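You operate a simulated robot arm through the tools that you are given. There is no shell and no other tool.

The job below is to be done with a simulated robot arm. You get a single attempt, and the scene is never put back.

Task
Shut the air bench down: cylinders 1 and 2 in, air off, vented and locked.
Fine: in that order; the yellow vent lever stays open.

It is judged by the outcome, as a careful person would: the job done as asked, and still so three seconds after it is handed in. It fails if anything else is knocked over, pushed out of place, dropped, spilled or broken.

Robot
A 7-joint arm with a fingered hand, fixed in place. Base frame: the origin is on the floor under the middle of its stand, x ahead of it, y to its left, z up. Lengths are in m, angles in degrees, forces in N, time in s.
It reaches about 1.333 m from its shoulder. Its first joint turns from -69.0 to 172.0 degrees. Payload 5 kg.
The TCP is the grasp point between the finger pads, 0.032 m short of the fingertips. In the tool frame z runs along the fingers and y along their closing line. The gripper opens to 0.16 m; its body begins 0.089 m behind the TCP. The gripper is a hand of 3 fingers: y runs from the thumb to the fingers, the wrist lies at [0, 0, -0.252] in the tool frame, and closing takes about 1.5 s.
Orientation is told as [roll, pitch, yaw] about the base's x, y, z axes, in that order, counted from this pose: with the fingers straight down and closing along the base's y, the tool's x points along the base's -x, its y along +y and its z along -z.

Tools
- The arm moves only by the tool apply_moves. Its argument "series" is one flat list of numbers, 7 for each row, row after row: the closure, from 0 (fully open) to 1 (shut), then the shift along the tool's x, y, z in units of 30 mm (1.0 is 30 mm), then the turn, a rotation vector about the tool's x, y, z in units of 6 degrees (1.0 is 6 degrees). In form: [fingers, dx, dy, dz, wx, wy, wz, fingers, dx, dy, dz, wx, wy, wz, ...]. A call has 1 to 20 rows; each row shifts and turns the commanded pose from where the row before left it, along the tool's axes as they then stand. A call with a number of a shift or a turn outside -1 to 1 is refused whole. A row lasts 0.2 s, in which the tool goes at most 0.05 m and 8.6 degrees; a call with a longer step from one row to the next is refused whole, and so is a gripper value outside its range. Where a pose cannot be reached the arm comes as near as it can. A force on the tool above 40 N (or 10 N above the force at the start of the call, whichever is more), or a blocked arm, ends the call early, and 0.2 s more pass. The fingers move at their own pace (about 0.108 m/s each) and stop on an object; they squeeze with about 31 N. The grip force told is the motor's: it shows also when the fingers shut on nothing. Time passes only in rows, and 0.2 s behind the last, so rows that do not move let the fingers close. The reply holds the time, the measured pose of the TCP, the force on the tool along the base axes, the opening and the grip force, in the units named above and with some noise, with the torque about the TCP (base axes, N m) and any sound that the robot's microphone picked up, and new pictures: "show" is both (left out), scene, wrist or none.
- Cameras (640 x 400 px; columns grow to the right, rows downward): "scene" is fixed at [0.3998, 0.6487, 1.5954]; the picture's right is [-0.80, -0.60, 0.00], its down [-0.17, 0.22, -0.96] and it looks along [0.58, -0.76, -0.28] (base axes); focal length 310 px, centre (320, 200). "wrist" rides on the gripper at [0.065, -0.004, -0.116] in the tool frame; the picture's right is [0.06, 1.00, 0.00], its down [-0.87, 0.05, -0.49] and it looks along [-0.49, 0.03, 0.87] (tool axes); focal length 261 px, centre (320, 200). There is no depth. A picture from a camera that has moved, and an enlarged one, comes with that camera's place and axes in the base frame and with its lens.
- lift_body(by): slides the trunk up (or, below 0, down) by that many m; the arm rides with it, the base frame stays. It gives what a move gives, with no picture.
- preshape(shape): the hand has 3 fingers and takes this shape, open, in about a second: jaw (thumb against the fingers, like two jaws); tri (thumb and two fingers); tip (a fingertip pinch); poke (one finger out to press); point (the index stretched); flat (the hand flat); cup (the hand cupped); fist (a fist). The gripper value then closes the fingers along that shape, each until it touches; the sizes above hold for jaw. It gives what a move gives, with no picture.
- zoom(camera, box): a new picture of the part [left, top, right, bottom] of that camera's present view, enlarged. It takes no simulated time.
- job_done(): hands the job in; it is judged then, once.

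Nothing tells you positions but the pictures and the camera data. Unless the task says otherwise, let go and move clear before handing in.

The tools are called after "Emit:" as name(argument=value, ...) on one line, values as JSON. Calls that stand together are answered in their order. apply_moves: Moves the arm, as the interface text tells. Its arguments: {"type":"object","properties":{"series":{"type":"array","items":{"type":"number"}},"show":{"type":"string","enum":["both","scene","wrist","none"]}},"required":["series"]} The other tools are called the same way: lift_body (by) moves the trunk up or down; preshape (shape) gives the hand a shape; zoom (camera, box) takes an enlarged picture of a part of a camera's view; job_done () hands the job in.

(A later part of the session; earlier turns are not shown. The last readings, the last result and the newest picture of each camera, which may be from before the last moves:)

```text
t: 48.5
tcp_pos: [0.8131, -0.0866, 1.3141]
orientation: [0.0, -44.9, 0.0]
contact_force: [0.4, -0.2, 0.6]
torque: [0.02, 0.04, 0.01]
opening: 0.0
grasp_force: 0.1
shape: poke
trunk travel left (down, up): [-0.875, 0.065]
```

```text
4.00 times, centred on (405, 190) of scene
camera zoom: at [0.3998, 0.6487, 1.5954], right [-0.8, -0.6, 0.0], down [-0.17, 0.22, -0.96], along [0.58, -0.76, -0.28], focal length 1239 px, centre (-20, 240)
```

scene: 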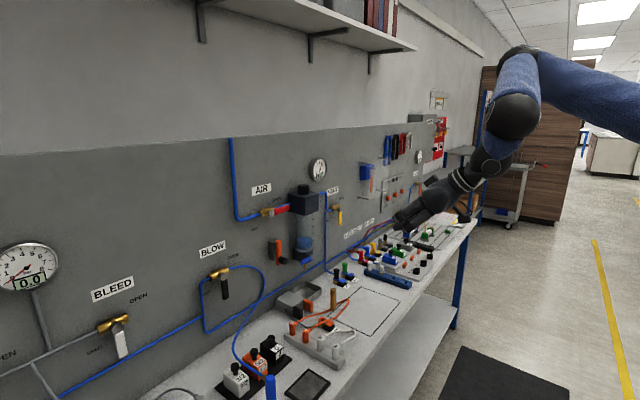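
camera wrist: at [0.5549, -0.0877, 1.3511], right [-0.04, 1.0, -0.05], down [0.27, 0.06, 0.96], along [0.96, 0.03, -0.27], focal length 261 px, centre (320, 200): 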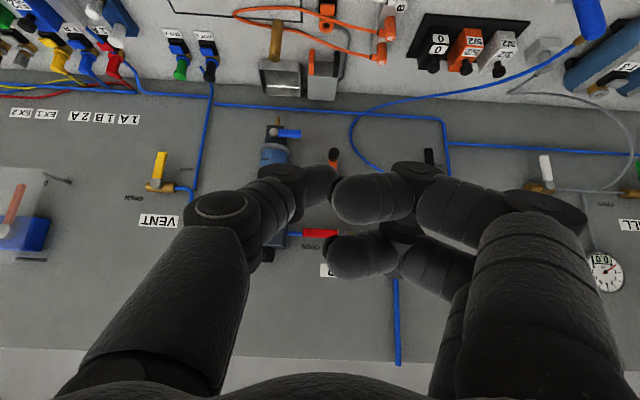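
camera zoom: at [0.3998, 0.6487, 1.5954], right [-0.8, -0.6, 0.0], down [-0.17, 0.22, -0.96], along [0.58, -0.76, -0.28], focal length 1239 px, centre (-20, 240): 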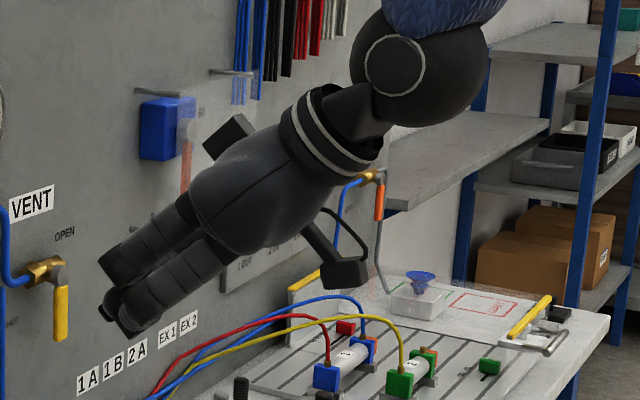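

The thumb and fingers tangled going straight from point to poke. A hand pointing level at the wall would be better, so I'll open to jaw, lower the trunk 0.2 m, and pitch the hand to horizontal while rising back up.

Emit:
preshape(shape="jaw")

Emit:
lift_body(by=-0.2)

Emit:
apply_moves(series=[0.3, 0.3, 0, -0.7, 0, 0, 0, 0.3, -0.5, 0, -0.5, 0, -1, 0, 0.3, -0.5, 0, -0.5, 0, -1, 0, 0.3, -0.5, 0, -0.5, 0, -1, 0, 0.3, -0.5, 0, -0.5, 0, -1, 0, 0.3, -0.5, 0, -0.5, 0, -1, 0, 0.3, -0.5, 0, -0.5, 0, -1, 0, 0.3, -0.5, 0, -0.5, 0, -1, 0], show="both")

```text
t: 49.4
tcp_pos: [0.811, -0.088, 1.3153]
orientation: [0.0, -45.0, -0.1]
contact_force: [-0.6, 0.2, -0.3]
torque: [0.03, -0.01, -0.02]
opening: 0.0279
grasp_force: 0.2
shape: jaw
trunk travel left (down, up): [-0.875, 0.065]
```

```text
t: 51.6
tcp_pos: [0.8115, -0.0875, 1.1157]
orientation: [0.0, -45.1, -0.2]
contact_force: [-0.3, 0.2, 0.4]
torque: [0.03, 0.02, 0.0]
opening: 0.0283
grasp_force: 0.1
shape: jaw
trunk travel left (down, up): [-0.675, 0.265]
```

```text
t: 53.4
tcp_pos: [0.7494, -0.094, 1.2716]
orientation: [17.6, -86.5, -18.4]
contact_force: [-1.0, 2.3, -0.7]
torque: [-0.06, -0.18, -0.22]
opening: 0.0291
grasp_force: 0.1
shape: jaw
out of reach, approached as far as the arm can: row 8
trunk travel left (down, up): [-0.675, 0.265]
camera wrist: at [0.6285, -0.0948, 1.2141], right [0.01, 1.0, -0.04], down [-0.44, 0.04, 0.9], along [0.9, 0.01, 0.44], focal length 261 px, centre (320, 200)
```

scene: 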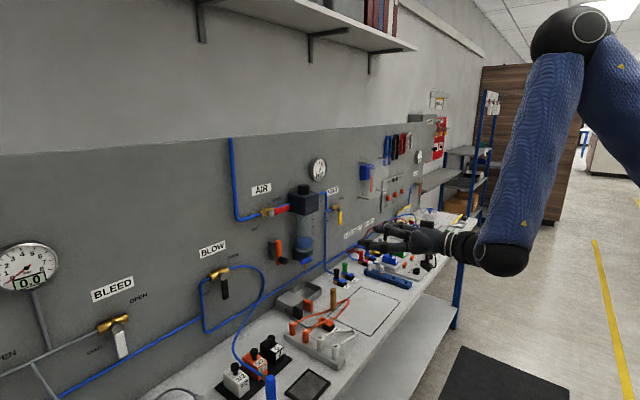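
wrist: 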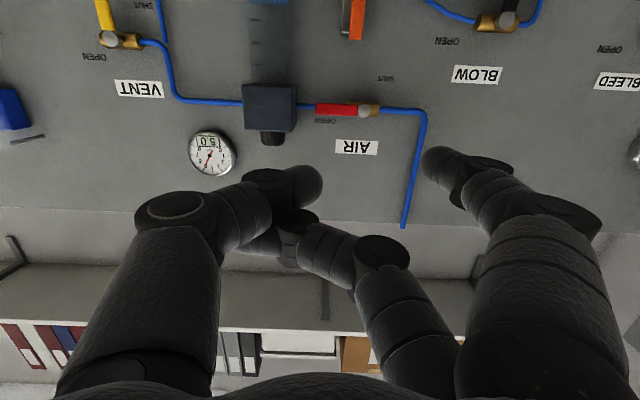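

The hand points level now, but one finger is caught behind the thumb. I'll untangle it with flat and then jaw.

Emit:
preshape(shape="flat")

Emit:
zoom(camera="wrist", box=[0, 0, 640, 400])

Emit:
preshape(shape="jaw")

Emit:
zoom(camera="wrist", box=[0, 0, 640, 400])

```text
t: 54.3
tcp_pos: [0.752, -0.0948, 1.2711]
orientation: [21.1, -86.3, -22.0]
contact_force: [-0.1, 1.1, 0.0]
torque: [0.0, 0.0, -0.03]
opening: 0.0
grasp_force: 0.1
shape: flat
trunk travel left (down, up): [-0.675, 0.265]
```

```text
1.00 times, centred on (320, 200) of wrist (not enlarged: the box is as wide or as high as the picture)
camera zoom: at [0.6299, -0.0961, 1.2138], right [0.01, 1.0, -0.04], down [-0.44, 0.04, 0.9], along [0.9, 0.01, 0.44], focal length 261 px, centre (320, 200)
```

zoom: 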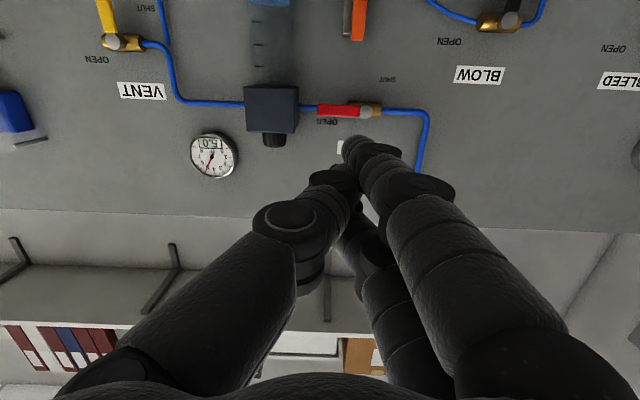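

```text
t: 55.2
tcp_pos: [0.7527, -0.0964, 1.2711]
orientation: [20.9, -86.1, -21.7]
contact_force: [0.2, 0.4, -0.2]
torque: [0.0, 0.0, 0.0]
opening: 0.1598
grasp_force: 0.1
shape: jaw
trunk travel left (down, up): [-0.675, 0.265]
```

```text
1.00 times, centred on (320, 200) of wrist (not enlarged: the box is as wide or as high as the picture)
camera zoom: at [0.6301, -0.0957, 1.2137], right [0.01, 1.0, -0.04], down [-0.44, 0.04, 0.9], along [0.9, 0.01, 0.44], focal length 261 px, centre (320, 200)
```

zoom: 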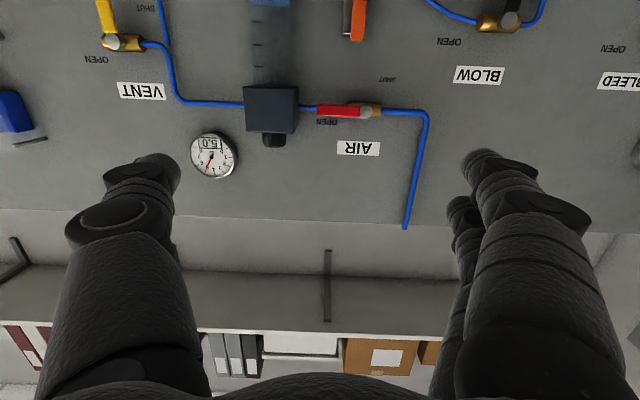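

Untangled: hand level, jaws open 16 cm. I'll roll the hand +90° so the thumb is at the bottom and the fingers well above it; the lone thumb can then press the red lever down.

Emit:
apply_moves(series=[0.25, 0, 0, 0, 0, 0, 1, 0.25, 0, 0, 0, 0, 0, 1, 0.25, 0, 0, 0, 0, 0, 1, 0.25, 0, 0, 0, 0, 0, 1, 0.25, 0, 0, 0, 0, 0, 1, 0.25, 0, 0, 0, 0, 0, 1, 0.25, 0, 0, 0, 0, 0, 1, 0.25, 0, 0, 0, 0, 0, 1, 0.25, 0, 0, 0, 0, 0, 1, 0.25, 0, 0, 0, 0, 0, 1, 0.25, 0, 0, 0, 0, 0, 1, 0.25, 0, 0, 0, 0, 0, 1, 0.25, 0, 0, 0, 0, 0, 1, 0.25, 0, 0, 0, 0, 0, 1, 0.25, 0, 0, 0, 0, 0, 1], show="both")

```text
t: 58.4
tcp_pos: [0.8397, -0.1252, 1.3223]
orientation: [87.0, 0.1, -89.6]
contact_force: [0.5, -1.1, 0.2]
torque: [0.02, -0.01, 0.0]
opening: 0.1203
grasp_force: 0.0
shape: jaw
out of reach, approached as far as the arm can: row 2, 3, 4, 5, 6, 7, 8, 9, 10, 11, 12, 13, 14, 15
trunk travel left (down, up): [-0.675, 0.265]
camera wrist: at [0.722, -0.0597, 1.3258], right [0.05, 0.06, 1.0], down [-0.48, -0.87, 0.08], along [0.87, -0.48, -0.02], focal length 261 px, centre (320, 200)
```

scene: 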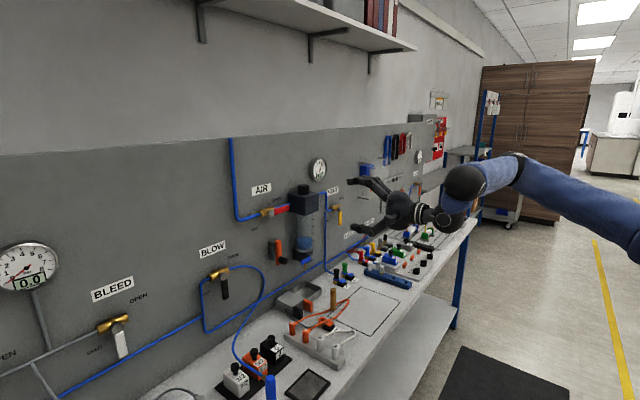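
wrist: 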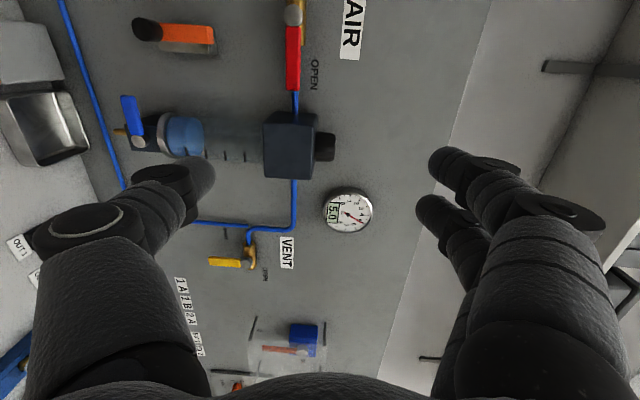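

The arm took a different elbow posture but ended as wanted: thumb down, fingers up, hand level, TCP about (0.84, -0.125, 1.32). I'll move to a staging point in front of and above the red lever.

Emit:
apply_moves(series=[0.25, 0.28, 0.37, 0.8, 0, 0, 0, 0.25, 0.28, 0.37, 0.8, 0, 0, 0, 0.25, 0.28, 0.37, 0.8, 0, 0, 0, 0.25, 0.28, 0.37, 0.8, 0, 0, 0, 0.25, 0.28, 0.37, 0.8, 0, 0, 0, 0.25, 0.28, 0.37, 0.8, 0, 0, 0], show="both")

Emit:
zoom(camera="scene", box=[220, 130, 420, 260])

```text
t: 59.8
tcp_pos: [0.9873, -0.0747, 1.3811]
orientation: [86.9, 0.0, -90.2]
contact_force: [-0.4, 0.5, -0.1]
torque: [0.03, 0.01, 0.02]
opening: 0.1205
grasp_force: 0.2
shape: jaw
trunk travel left (down, up): [-0.675, 0.265]
camera wrist: at [0.8701, -0.0081, 1.3843], right [0.05, 0.06, 1.0], down [-0.49, -0.87, 0.08], along [0.87, -0.49, -0.02], focal length 261 px, centre (320, 200)
```

scene: 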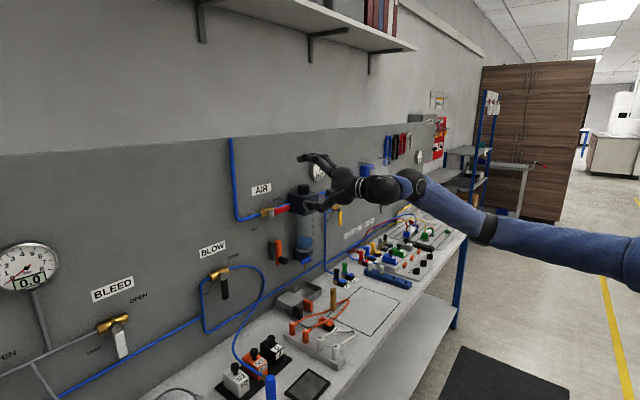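
wrist: 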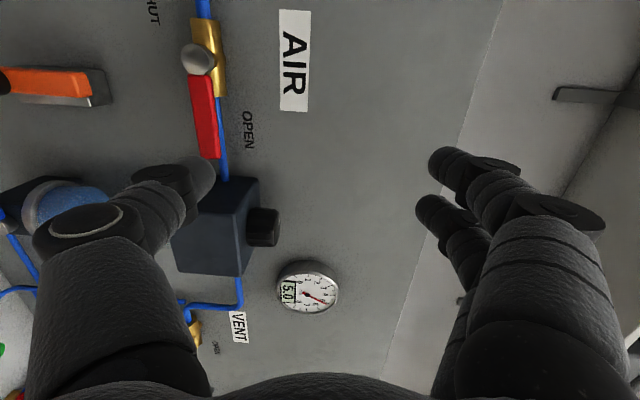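

```text
3.08 times, centred on (320, 195) of scene
camera zoom: at [0.3998, 0.6487, 1.5954], right [-0.8, -0.6, 0.0], down [-0.17, 0.22, -0.96], along [0.58, -0.76, -0.28], focal length 953 px, centre (320, 215)
```

zoom: 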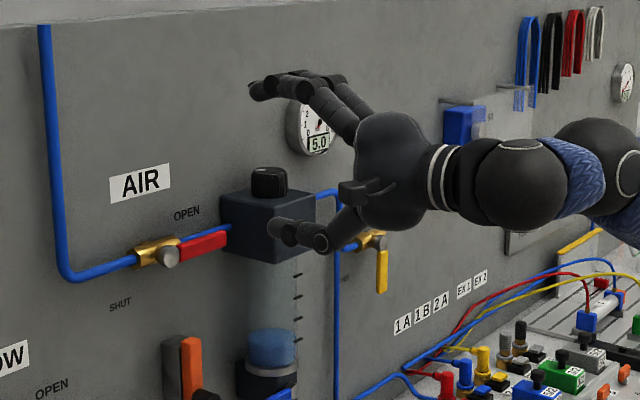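

The camera now sees the AIR lever well: pivot at about (1.11, -0.02, 1.268), lever end at y≈-0.104, top edge z≈1.276. The thumb is about 2.5 cm above the lever, so I'll go forward until its tip is over the lever, stopping short of the wall.

Emit:
apply_moves(series=[0.25, 0, 0, 0.8, 0, 0, 0, 0.25, 0, 0, 0.8, 0, 0, 0, 0.25, 0, 0, 0.8, 0, 0, 0, 0.25, 0, 0.2, 0.8, 0, 0, 0], show="both")

Emit:
zoom(camera="scene", box=[220, 140, 340, 240])

Emit:
zoom(camera="wrist", box=[100, 0, 340, 200])

```text
t: 60.8
tcp_pos: [1.0818, -0.0723, 1.3838]
orientation: [87.0, -0.1, -90.0]
contact_force: [0.1, -0.2, 0.6]
torque: [-0.01, -0.02, 0.02]
opening: 0.1204
grasp_force: 0.0
shape: jaw
trunk travel left (down, up): [-0.675, 0.265]
camera wrist: at [0.9649, -0.0074, 1.3866], right [0.05, 0.06, 1.0], down [-0.49, -0.87, 0.08], along [0.87, -0.49, -0.02], focal length 261 px, centre (320, 200)
```

scene: 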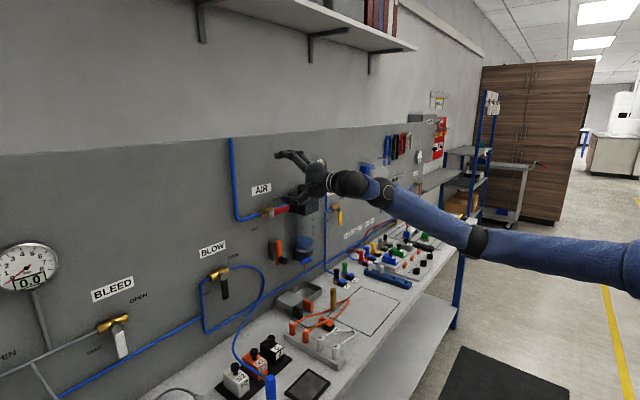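
wrist: 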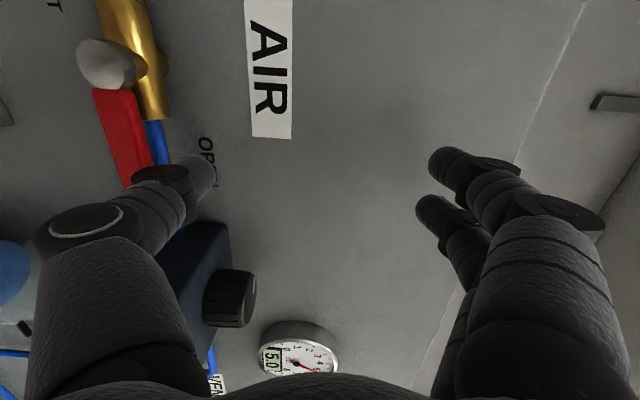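

```text
4.00 times, centred on (280, 190) of scene
camera zoom: at [0.3998, 0.6487, 1.5954], right [-0.8, -0.6, 0.0], down [-0.17, 0.22, -0.96], along [0.58, -0.76, -0.28], focal length 1239 px, centre (480, 240)
```

zoom: 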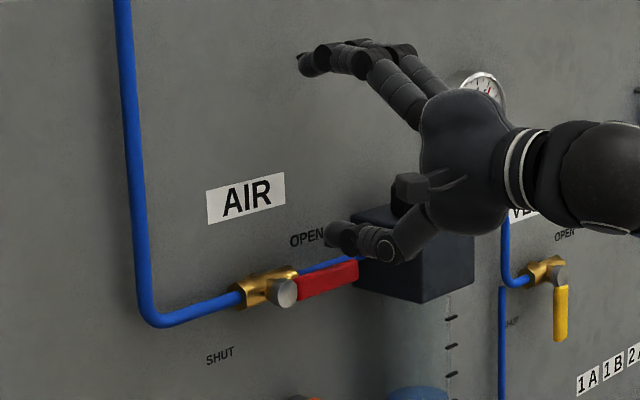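

```text
2.00 times, centred on (220, 100) of wrist
camera zoom: at [0.9649, -0.0074, 1.3866], right [0.05, 0.06, 1.0], down [-0.49, -0.87, 0.08], along [0.87, -0.49, -0.02], focal length 521 px, centre (520, 400)
```

zoom: 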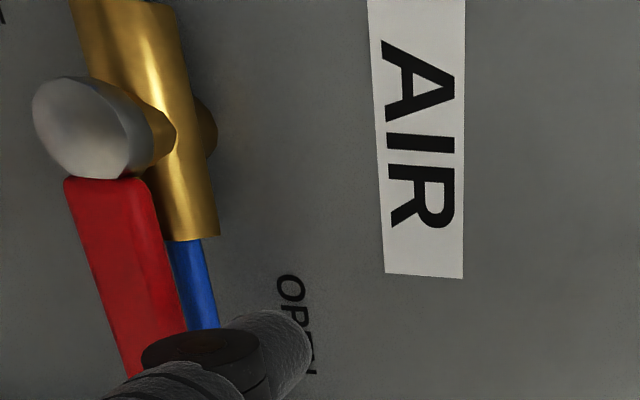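

The thumb is just above the lever with only a few millimetres of overlap. I'll go 12 mm deeper and then press down in steps.

Emit:
apply_moves(series=[0.25, 0, 0, 0.4, 0, 0, 0, 0.25, 0, -0.5, 0, 0, 0, 0, 0.25, 0, -0.5, 0.03, 0, 0, 0, 0.25, 0, -0.5, 0.03, 0, 0, 0], show="both")

Emit:
zoom(camera="scene", box=[220, 140, 340, 240])

Emit:
zoom(camera="wrist", box=[60, 0, 300, 200])

```text
t: 61.8
tcp_pos: [1.0951, -0.0741, 1.3368]
orientation: [87.1, -0.1, -90.1]
contact_force: [1.0, -0.3, -0.2]
torque: [0.0, 0.01, 0.0]
opening: 0.1202
grasp_force: 0.1
shape: jaw
trunk travel left (down, up): [-0.675, 0.265]
camera wrist: at [0.9772, -0.0084, 1.3403], right [0.05, 0.06, 1.0], down [-0.49, -0.87, 0.08], along [0.87, -0.49, -0.02], focal length 261 px, centre (320, 200)
```

scene: 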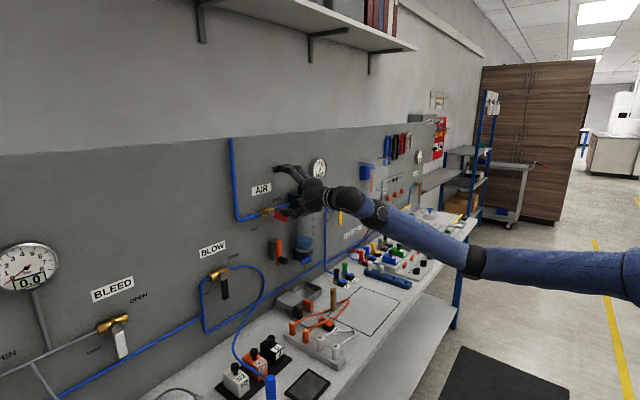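
wrist: 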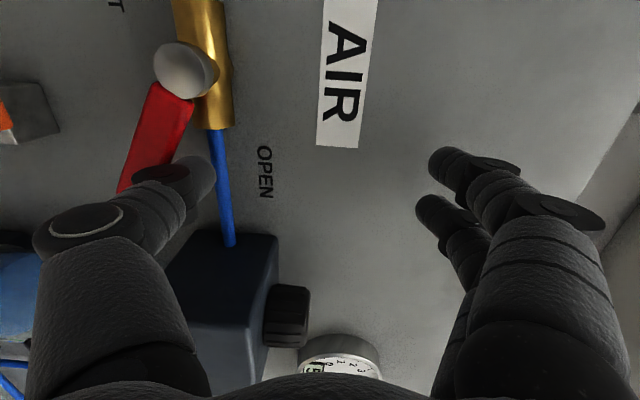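

```text
4.00 times, centred on (280, 190) of scene
camera zoom: at [0.3998, 0.6487, 1.5954], right [-0.8, -0.6, 0.0], down [-0.17, 0.22, -0.96], along [0.58, -0.76, -0.28], focal length 1239 px, centre (480, 240)
```

zoom: 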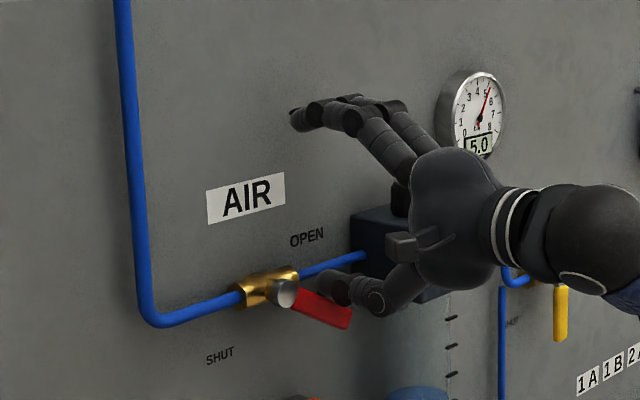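

```text
2.00 times, centred on (180, 100) of wrist
camera zoom: at [0.9772, -0.0084, 1.3403], right [0.05, 0.06, 1.0], down [-0.49, -0.87, 0.08], along [0.87, -0.49, -0.02], focal length 521 px, centre (600, 400)
```

zoom: 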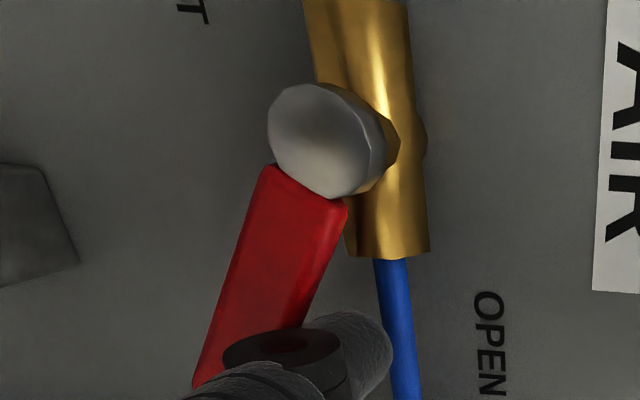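

The red lever is already turning with almost no force. I'll continue along its arc: down, then left, toward vertical.

Emit:
apply_moves(series=[0.25, 0, -0.4, 0.02, 0, 0, 0, 0.25, 0, -0.4, 0.02, 0, 0, 0, 0.25, 0.2, -0.3, 0.02, 0, 0, 0, 0.25, 0.3, -0.3, 0.02, 0, 0, 0, 0.25, 0.35, -0.25, 0.02, 0, 0, 0], show="both")

Emit:
zoom(camera="scene", box=[220, 160, 340, 260])

Emit:
zoom(camera="wrist", box=[60, 0, 300, 200])

```text
t: 63.0
tcp_pos: [1.0954, -0.0466, 1.287]
orientation: [86.9, 0.0, -90.1]
contact_force: [0.5, -0.4, 0.0]
torque: [-0.05, -0.04, -0.01]
opening: 0.1204
grasp_force: 0.1
shape: jaw
trunk travel left (down, up): [-0.675, 0.265]
camera wrist: at [0.9768, 0.0182, 1.2906], right [0.05, 0.06, 1.0], down [-0.49, -0.87, 0.08], along [0.87, -0.49, -0.02], focal length 261 px, centre (320, 200)
```

scene: 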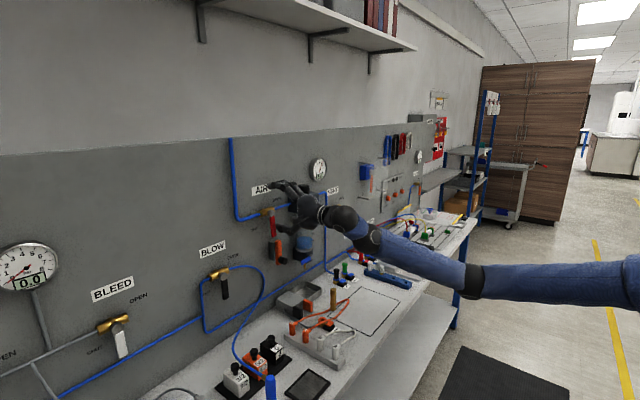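
wrist: 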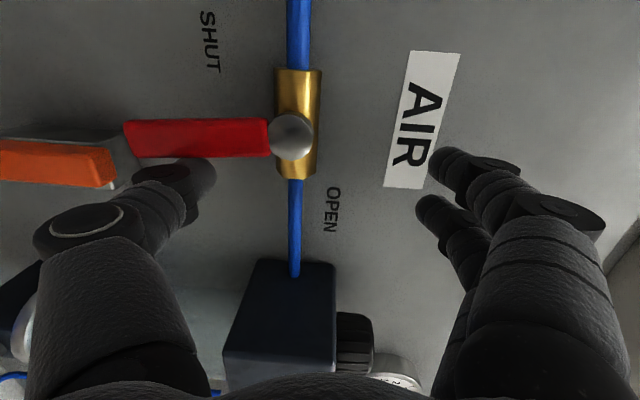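

```text
4.00 times, centred on (280, 210) of scene
camera zoom: at [0.3998, 0.6487, 1.5954], right [-0.8, -0.6, 0.0], down [-0.17, 0.22, -0.96], along [0.58, -0.76, -0.28], focal length 1239 px, centre (480, 160)
```

zoom: 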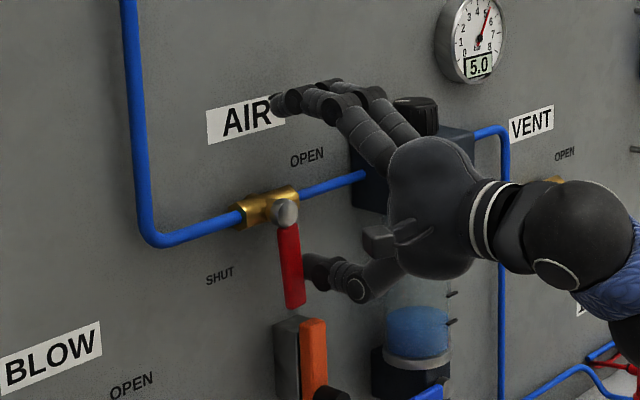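

```text
2.00 times, centred on (180, 100) of wrist
camera zoom: at [0.9768, 0.0182, 1.2906], right [0.05, 0.06, 1.0], down [-0.49, -0.87, 0.08], along [0.87, -0.49, -0.02], focal length 521 px, centre (600, 400)
```

zoom: 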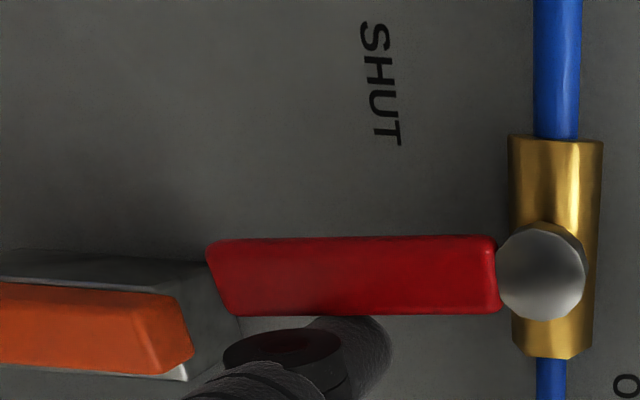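

The red lever is almost straight down. I'll press a few more millimetres to the left to seat it at SHUT, watching the force.

Emit:
apply_moves(series=[0.25, 0.15, -0.1, 0, 0, 0, 0, 0.25, 0.15, 0, 0, 0, 0, 0], show="wrist")

Emit:
zoom(camera="wrist", box=[60, 0, 300, 200])

Emit:
zoom(camera="scene", box=[220, 160, 340, 260])

```text
t: 63.6
tcp_pos: [1.0951, -0.0406, 1.2854]
orientation: [87.0, 0.1, -90.2]
contact_force: [0.0, -5.2, 0.3]
torque: [-0.35, 0.0, -0.05]
opening: 0.1201
grasp_force: 0.0
shape: jaw
trunk travel left (down, up): [-0.675, 0.265]
camera wrist: at [0.977, 0.0253, 1.2879], right [0.05, 0.06, 1.0], down [-0.49, -0.87, 0.08], along [0.87, -0.49, -0.02], focal length 261 px, centre (320, 200)
```

wrist: 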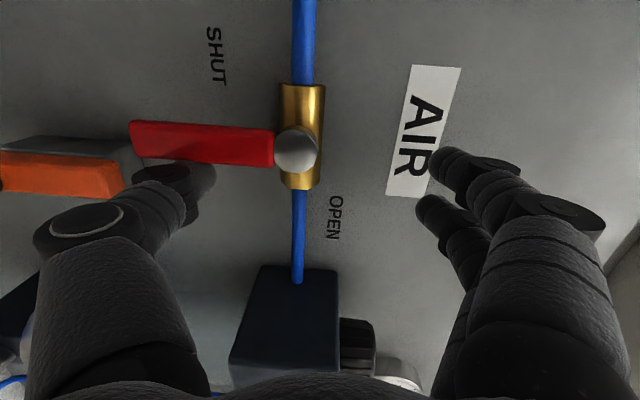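

```text
2.00 times, centred on (180, 100) of wrist
camera zoom: at [0.977, 0.0253, 1.2879], right [0.05, 0.06, 1.0], down [-0.49, -0.87, 0.08], along [0.87, -0.49, -0.02], focal length 521 px, centre (600, 400)
```

zoom: 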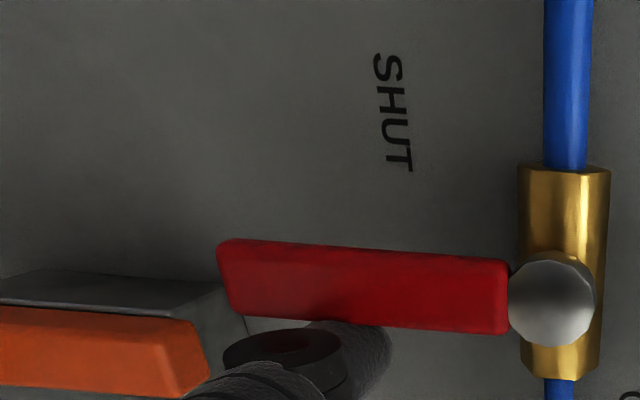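

```text
4.00 times, centred on (280, 210) of scene
camera zoom: at [0.3998, 0.6487, 1.5954], right [-0.8, -0.6, 0.0], down [-0.17, 0.22, -0.96], along [0.58, -0.76, -0.28], focal length 1239 px, centre (480, 160)
```

zoom: 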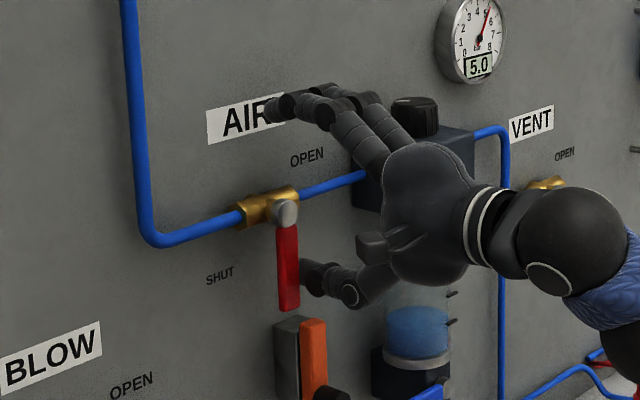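

The lever is vertical and resistance is starting (5 N). One more small press to confirm it's on the stop.

Emit:
apply_moves(series=[0.25, 0.1, 0, 0, 0, 0, 0, 0.25, 0, 0, 0, 0, 0, 0], show="wrist")

Emit:
zoom(camera="scene", box=[220, 160, 340, 260])

```text
t: 64.2
tcp_pos: [1.0943, -0.0377, 1.2846]
orientation: [87.0, 0.1, -90.3]
contact_force: [-1.2, -20.2, 1.1]
torque: [-1.49, 0.11, -0.21]
opening: 0.1199
grasp_force: 0.0
shape: jaw
trunk travel left (down, up): [-0.675, 0.265]
camera wrist: at [0.9773, 0.027, 1.2879], right [0.05, 0.06, 1.0], down [-0.49, -0.87, 0.08], along [0.87, -0.49, -0.02], focal length 261 px, centre (320, 200)
```

wrist: 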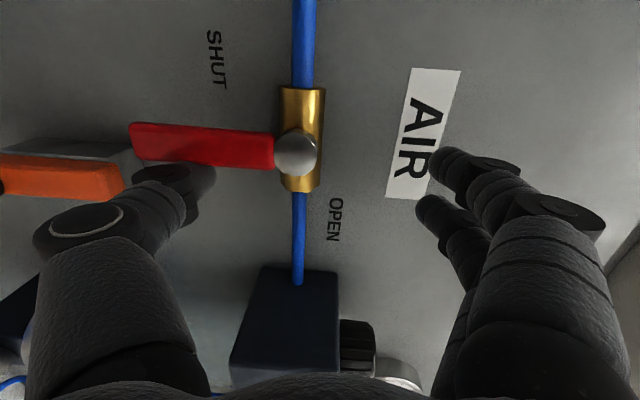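

```text
4.00 times, centred on (280, 210) of scene
camera zoom: at [0.3998, 0.6487, 1.5954], right [-0.8, -0.6, 0.0], down [-0.17, 0.22, -0.96], along [0.58, -0.76, -0.28], focal length 1239 px, centre (480, 160)
```

zoom: 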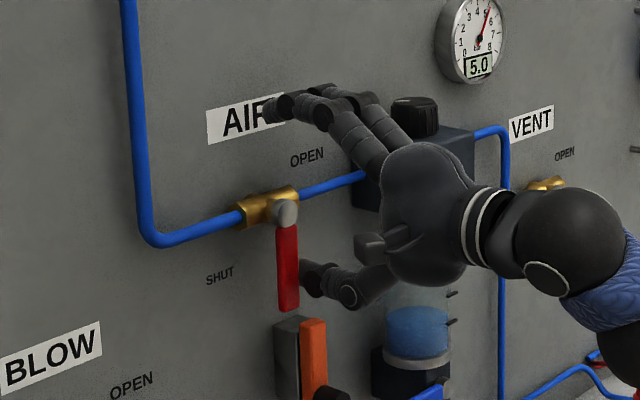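

AIR is firmly SHUT (20 N against the stop). I'll back off to the right, pull away from the wall, and move over to the VENT valve, whose lever hangs at about y -0.43.

Emit:
apply_moves(series=[0.25, -0.3, 0, 0, 0, 0, 0, 0.25, -0.3, 0, -0.5, 0, 0, 0, 0.25, 0, 0, -1, 0, 0, 0, 0.25, 0, 0, -1, 0, 0, 0, 0.25, 0, 0, -1, 0, 0, 0, 0.25, 0, 0, -0.5, 0, 0, 0, 0.25, -1, -0.3, 0, 0, 0, 0, 0.25, -1, -0.3, 0, 0, 0, 0, 0.25, -1, -0.3, 0, 0, 0, 0, 0.25, -1, -0.3, 0, 0, 0, 0, 0.25, -1, -0.3, 0, 0, 0, 0, 0.25, -1, -0.3, 0, 0, 0, 0, 0.25, -1, -0.3, 0, 0, 0, 0, 0.25, -1, -0.3, 0, 0, 0, 0, 0.25, -1, -0.3, 0, 0, 0, 0, 0.25, -1, -0.3, 0, 0, 0, 0], show="both")

Emit:
zoom(camera="scene", box=[220, 140, 420, 270])

Emit:
zoom(camera="wrist", box=[100, 0, 420, 200])

```text
t: 67.6
tcp_pos: [0.9708, -0.354, 1.2009]
orientation: [87.0, 0.0, -90.0]
contact_force: [0.6, -0.4, -0.2]
torque: [0.0, 0.0, 0.07]
opening: 0.12
grasp_force: 0.1
shape: jaw
trunk travel left (down, up): [-0.675, 0.265]
camera wrist: at [0.8527, -0.2884, 1.2037], right [0.05, 0.06, 1.0], down [-0.49, -0.87, 0.08], along [0.87, -0.49, -0.02], focal length 261 px, centre (320, 200)
```

scene: 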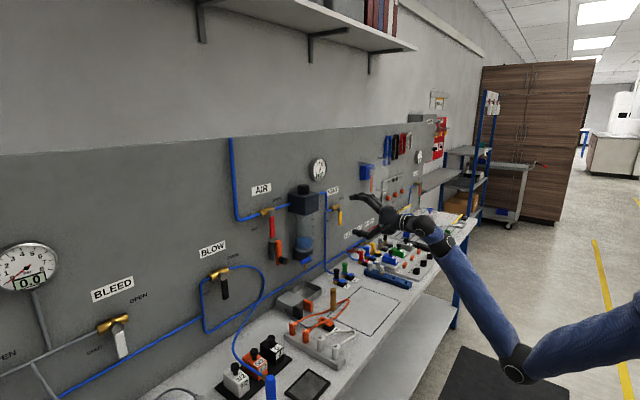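
wrist: 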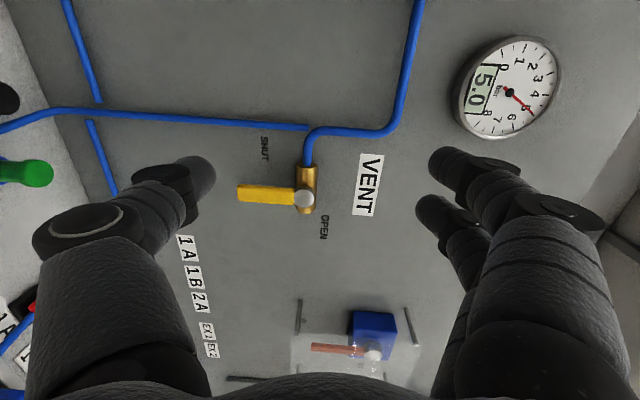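

```text
3.08 times, centred on (320, 205) of scene
camera zoom: at [0.3998, 0.6487, 1.5954], right [-0.8, -0.6, 0.0], down [-0.17, 0.22, -0.96], along [0.58, -0.76, -0.28], focal length 953 px, centre (320, 185)
```

zoom: 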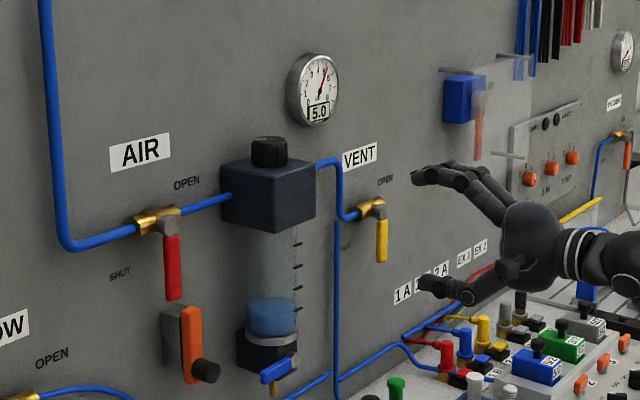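

```text
2.00 times, centred on (260, 100) of wrist
camera zoom: at [0.8527, -0.2884, 1.2037], right [0.05, 0.06, 1.0], down [-0.49, -0.87, 0.08], along [0.87, -0.49, -0.02], focal length 521 px, centre (440, 400)
```

zoom: 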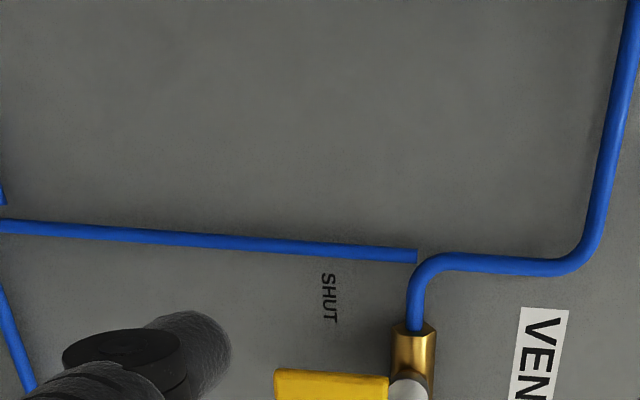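

AIR is down at SHUT, sitting just above the orange slide; VENT's lever hangs at y≈-0.431 with its pivot at z≈1.179. The thumb fits in the gap between that lever and the blue pipe, so I'll insert it there on the lever's left side.

Emit:
apply_moves(series=[0.25, -0.77, 0, 0, 0, 0, 0, 0.25, -0.77, 0, 0, 0, 0, 0, 0.25, 0, 0, 0.9, 0, 0, 0, 0.25, 0, 0, 0.9, 0, 0, 0, 0.25, 0, 0, 0.9, 0, 0, 0], show="both")

Emit:
zoom(camera="scene", box=[280, 160, 400, 260])

Emit:
zoom(camera="wrist", box=[100, 40, 340, 240])

```text
t: 68.8
tcp_pos: [1.0514, -0.3993, 1.1957]
orientation: [86.8, 0.1, -90.0]
contact_force: [0.3, -1.1, 0.6]
torque: [-0.01, 0.01, 0.02]
opening: 0.1202
grasp_force: 0.0
shape: jaw
trunk travel left (down, up): [-0.675, 0.265]
camera wrist: at [0.9338, -0.3341, 1.1993], right [0.05, 0.06, 1.0], down [-0.49, -0.87, 0.08], along [0.87, -0.49, -0.02], focal length 261 px, centre (320, 200)
```

scene: 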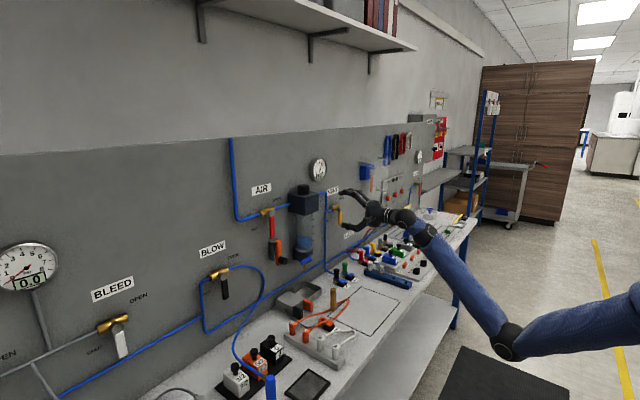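
wrist: 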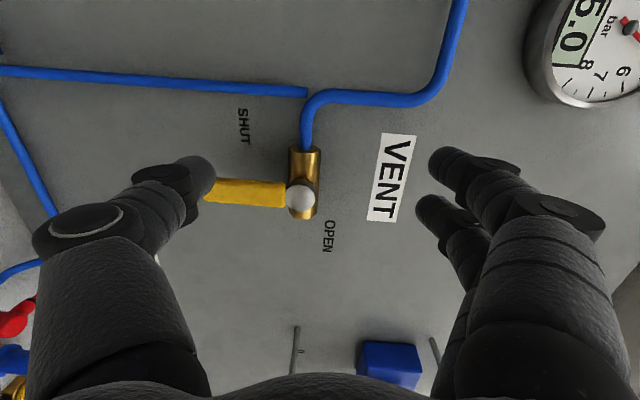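

```text
4.00 times, centred on (340, 210) of scene
camera zoom: at [0.3998, 0.6487, 1.5954], right [-0.8, -0.6, 0.0], down [-0.17, 0.22, -0.96], along [0.58, -0.76, -0.28], focal length 1239 px, centre (240, 160)
```

zoom: 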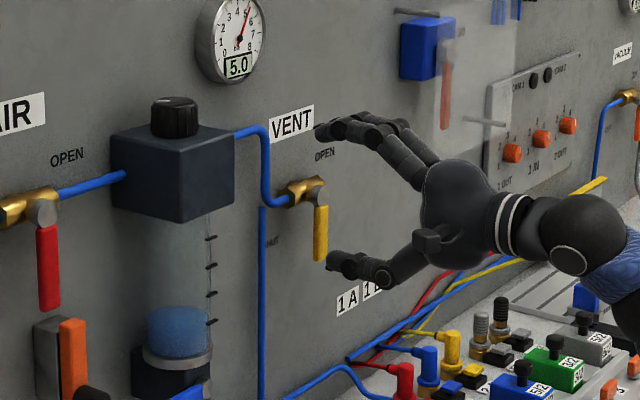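

```text
2.00 times, centred on (220, 140) of wrist
camera zoom: at [0.9338, -0.3341, 1.1993], right [0.05, 0.06, 1.0], down [-0.49, -0.87, 0.08], along [0.87, -0.49, -0.02], focal length 521 px, centre (520, 320)
```

zoom: 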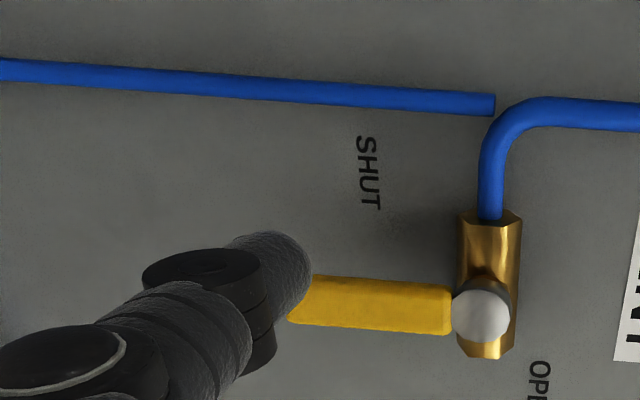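

The thumb is lined up just left of the yellow lever with about 8 mm clearance. I'll go forward to lever depth and start pushing it to the right.

Emit:
apply_moves(series=[0.25, 0, 0, 0.65, 0, 0, 0, 0.25, 0, 0.05, 0.65, 0, 0, 0, 0.25, -0.4, -0.05, 0, 0, 0, 0, 0.25, -0.4, -0.05, 0, 0, 0, 0, 0.25, -0.4, -0.03, 0, 0, 0, 0], show="both")

Emit:
zoom(camera="scene", box=[280, 160, 400, 260])

Emit:
zoom(camera="wrist", box=[100, 40, 340, 240])

```text
t: 70.0
tcp_pos: [1.09, -0.4358, 1.1931]
orientation: [87.0, 0.0, -90.1]
contact_force: [0.1, 0.7, 0.1]
torque: [0.04, -0.01, 0.03]
opening: 0.1201
grasp_force: 0.0
shape: jaw
trunk travel left (down, up): [-0.675, 0.265]
camera wrist: at [0.9717, -0.37, 1.1954], right [0.05, 0.06, 1.0], down [-0.49, -0.87, 0.08], along [0.87, -0.49, -0.02], focal length 261 px, centre (320, 200)
```

scene: 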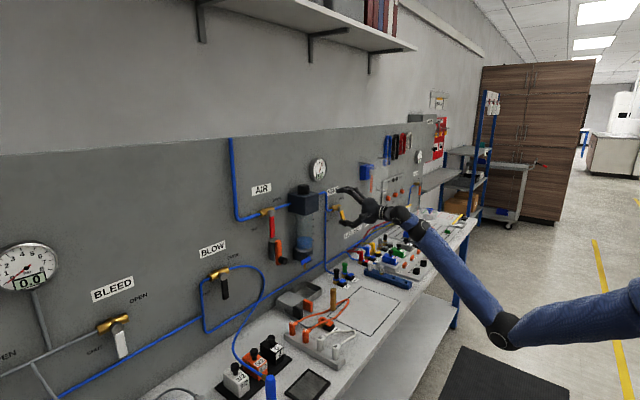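
wrist: 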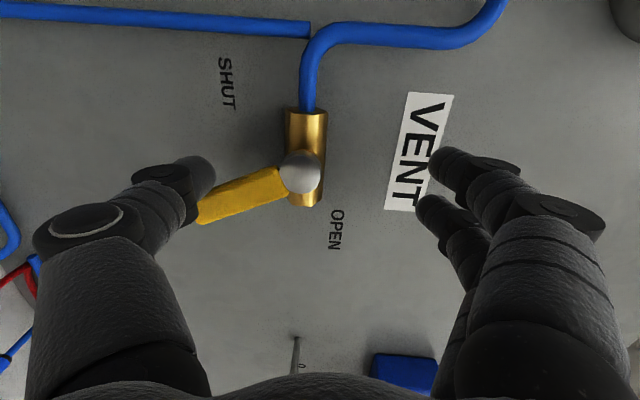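

```text
4.00 times, centred on (340, 210) of scene
camera zoom: at [0.3998, 0.6487, 1.5954], right [-0.8, -0.6, 0.0], down [-0.17, 0.22, -0.96], along [0.58, -0.76, -0.28], focal length 1239 px, centre (240, 160)
```

zoom: 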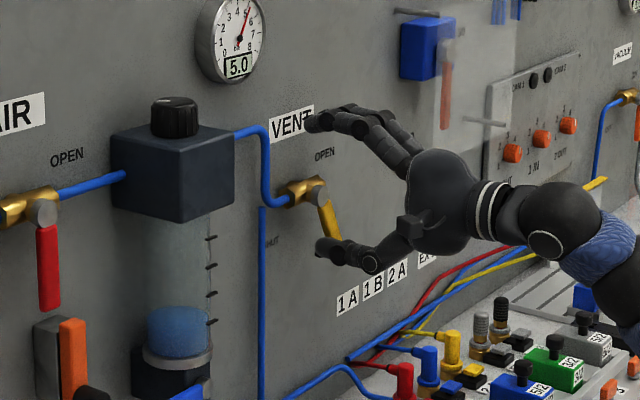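

```text
2.00 times, centred on (220, 140) of wrist
camera zoom: at [0.9717, -0.37, 1.1954], right [0.05, 0.06, 1.0], down [-0.49, -0.87, 0.08], along [0.87, -0.49, -0.02], focal length 521 px, centre (520, 320)
```

zoom: 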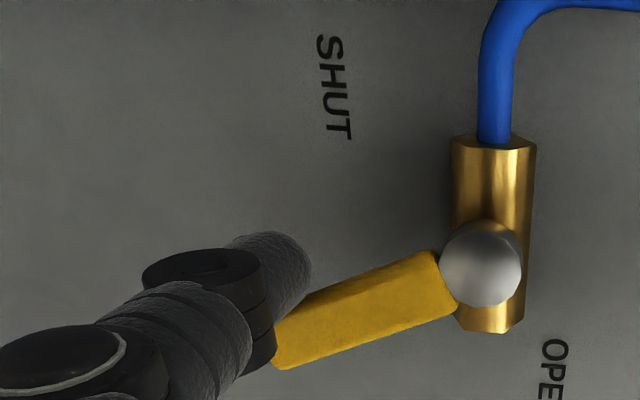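

The yellow lever is moving freely. I'll continue along the arc: right and then upward until it's horizontal at OPEN.

Emit:
apply_moves(series=[0.25, -0.45, 0.15, 0, 0, 0, 0, 0.25, -0.45, 0.25, 0, 0, 0, 0, 0.25, -0.3, 0.35, 0, 0, 0, 0, 0.25, -0.25, 0.4, 0, 0, 0, 0], show="both")

Emit:
zoom(camera="scene", box=[280, 140, 400, 240])

Emit:
zoom(camera="wrist", box=[100, 40, 340, 240])

```text
t: 71.0
tcp_pos: [1.0916, -0.4792, 1.2286]
orientation: [87.0, 0.0, -90.1]
contact_force: [0.3, -0.3, -0.3]
torque: [0.01, -0.01, -0.03]
opening: 0.1202
grasp_force: 0.2
shape: jaw
trunk travel left (down, up): [-0.675, 0.265]
camera wrist: at [0.9737, -0.414, 1.2304], right [0.05, 0.06, 1.0], down [-0.49, -0.87, 0.08], along [0.87, -0.49, -0.02], focal length 261 px, centre (320, 200)
```

scene: 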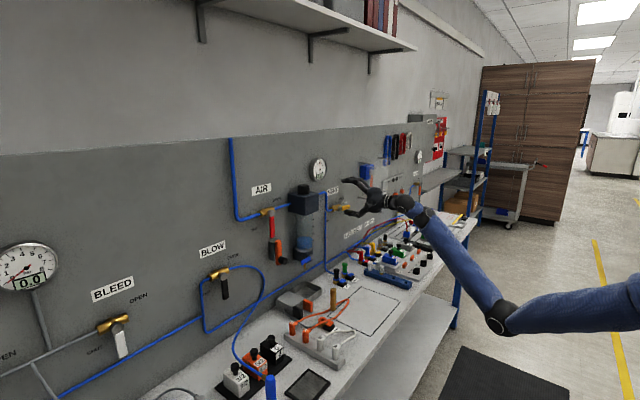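
wrist: 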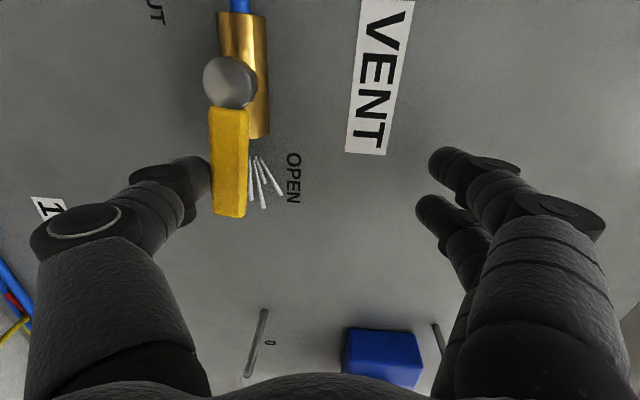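

```text
4.00 times, centred on (340, 190) of scene
camera zoom: at [0.3998, 0.6487, 1.5954], right [-0.8, -0.6, 0.0], down [-0.17, 0.22, -0.96], along [0.58, -0.76, -0.28], focal length 1239 px, centre (240, 240)
```

zoom: 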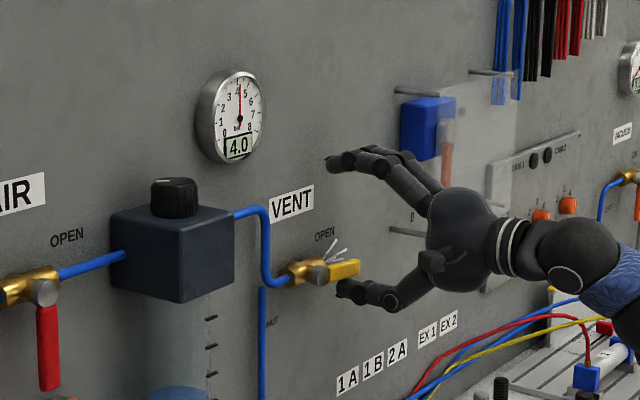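

```text
2.00 times, centred on (220, 140) of wrist
camera zoom: at [0.9737, -0.414, 1.2304], right [0.05, 0.06, 1.0], down [-0.49, -0.87, 0.08], along [0.87, -0.49, -0.02], focal length 521 px, centre (520, 320)
```

zoom: 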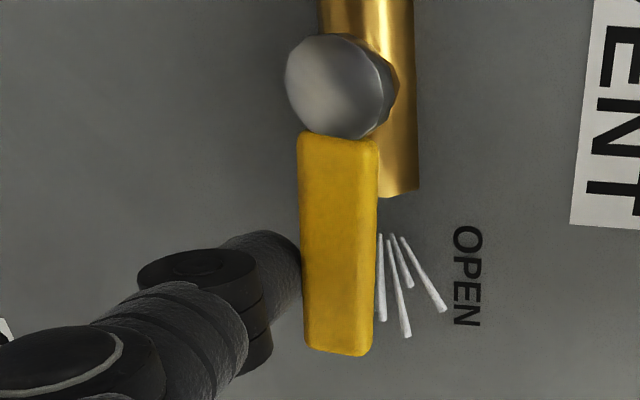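

Air is venting and the gauge is falling (4.0). I'll press up a little more to seat the lever fully at OPEN.

Emit:
apply_moves(series=[0.25, 0, 0.12, 0, 0, 0, 0, 0.25, 0, 0.12, 0, 0, 0, 0, 0.25, 0, 0, 0, 0, 0, 0], show="wrist")

Emit:
zoom(camera="scene", box=[280, 140, 400, 240])

Emit:
zoom(camera="wrist", box=[100, 40, 340, 240])

```text
t: 71.8
tcp_pos: [1.0919, -0.48, 1.234]
orientation: [87.0, 0.0, -90.2]
contact_force: [0.7, -1.4, -1.4]
torque: [-0.09, 0.05, -0.02]
opening: 0.1204
grasp_force: 0.1
shape: jaw
trunk travel left (down, up): [-0.675, 0.265]
camera wrist: at [0.9739, -0.4142, 1.2369], right [0.05, 0.06, 1.0], down [-0.49, -0.87, 0.08], along [0.87, -0.49, -0.02], focal length 261 px, centre (320, 200)
```

wrist: 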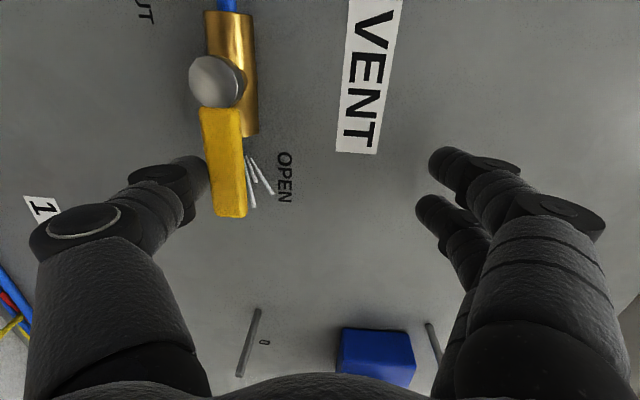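

```text
4.00 times, centred on (340, 190) of scene
camera zoom: at [0.3998, 0.6487, 1.5954], right [-0.8, -0.6, 0.0], down [-0.17, 0.22, -0.96], along [0.58, -0.76, -0.28], focal length 1239 px, centre (240, 240)
```

zoom: 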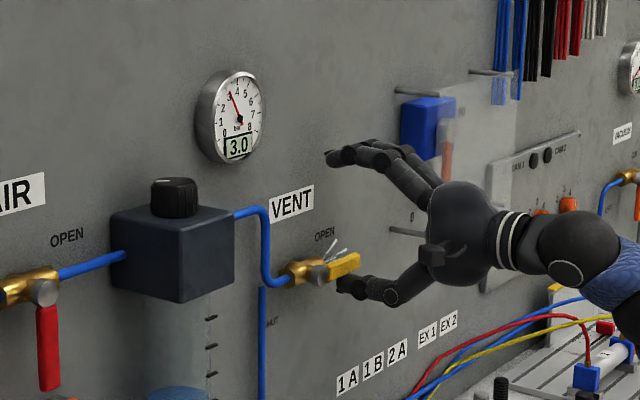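

```text
2.00 times, centred on (220, 140) of wrist
camera zoom: at [0.9739, -0.4142, 1.2369], right [0.05, 0.06, 1.0], down [-0.49, -0.87, 0.08], along [0.87, -0.49, -0.02], focal length 521 px, centre (520, 320)
```

zoom: 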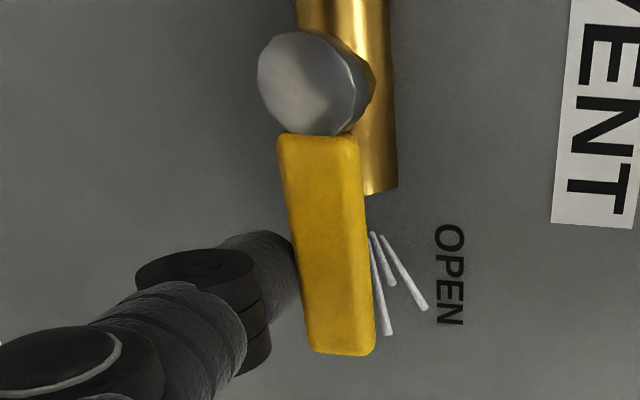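

Emit:
apply_moves(series=[0.25, 0, 0.12, 0, 0, 0, 0, 0.25, 0, 0, 0, 0, 0, 0], show="none")

Emit:
zoom(camera="scene", box=[280, 140, 400, 240])

```text
t: 72.4
tcp_pos: [1.0926, -0.4795, 1.2356]
orientation: [86.9, 0.0, -90.1]
contact_force: [-0.3, -0.5, -3.3]
torque: [-0.12, 0.09, -0.02]
opening: 0.1208
grasp_force: 0.0
shape: jaw
trunk travel left (down, up): [-0.675, 0.265]
```

```text
4.00 times, centred on (340, 190) of scene
camera zoom: at [0.3998, 0.6487, 1.5954], right [-0.8, -0.6, 0.0], down [-0.17, 0.22, -0.96], along [0.58, -0.76, -0.28], focal length 1239 px, centre (240, 240)
```

zoom: 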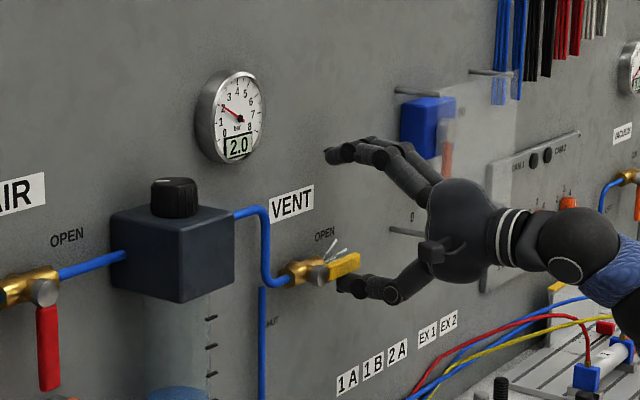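

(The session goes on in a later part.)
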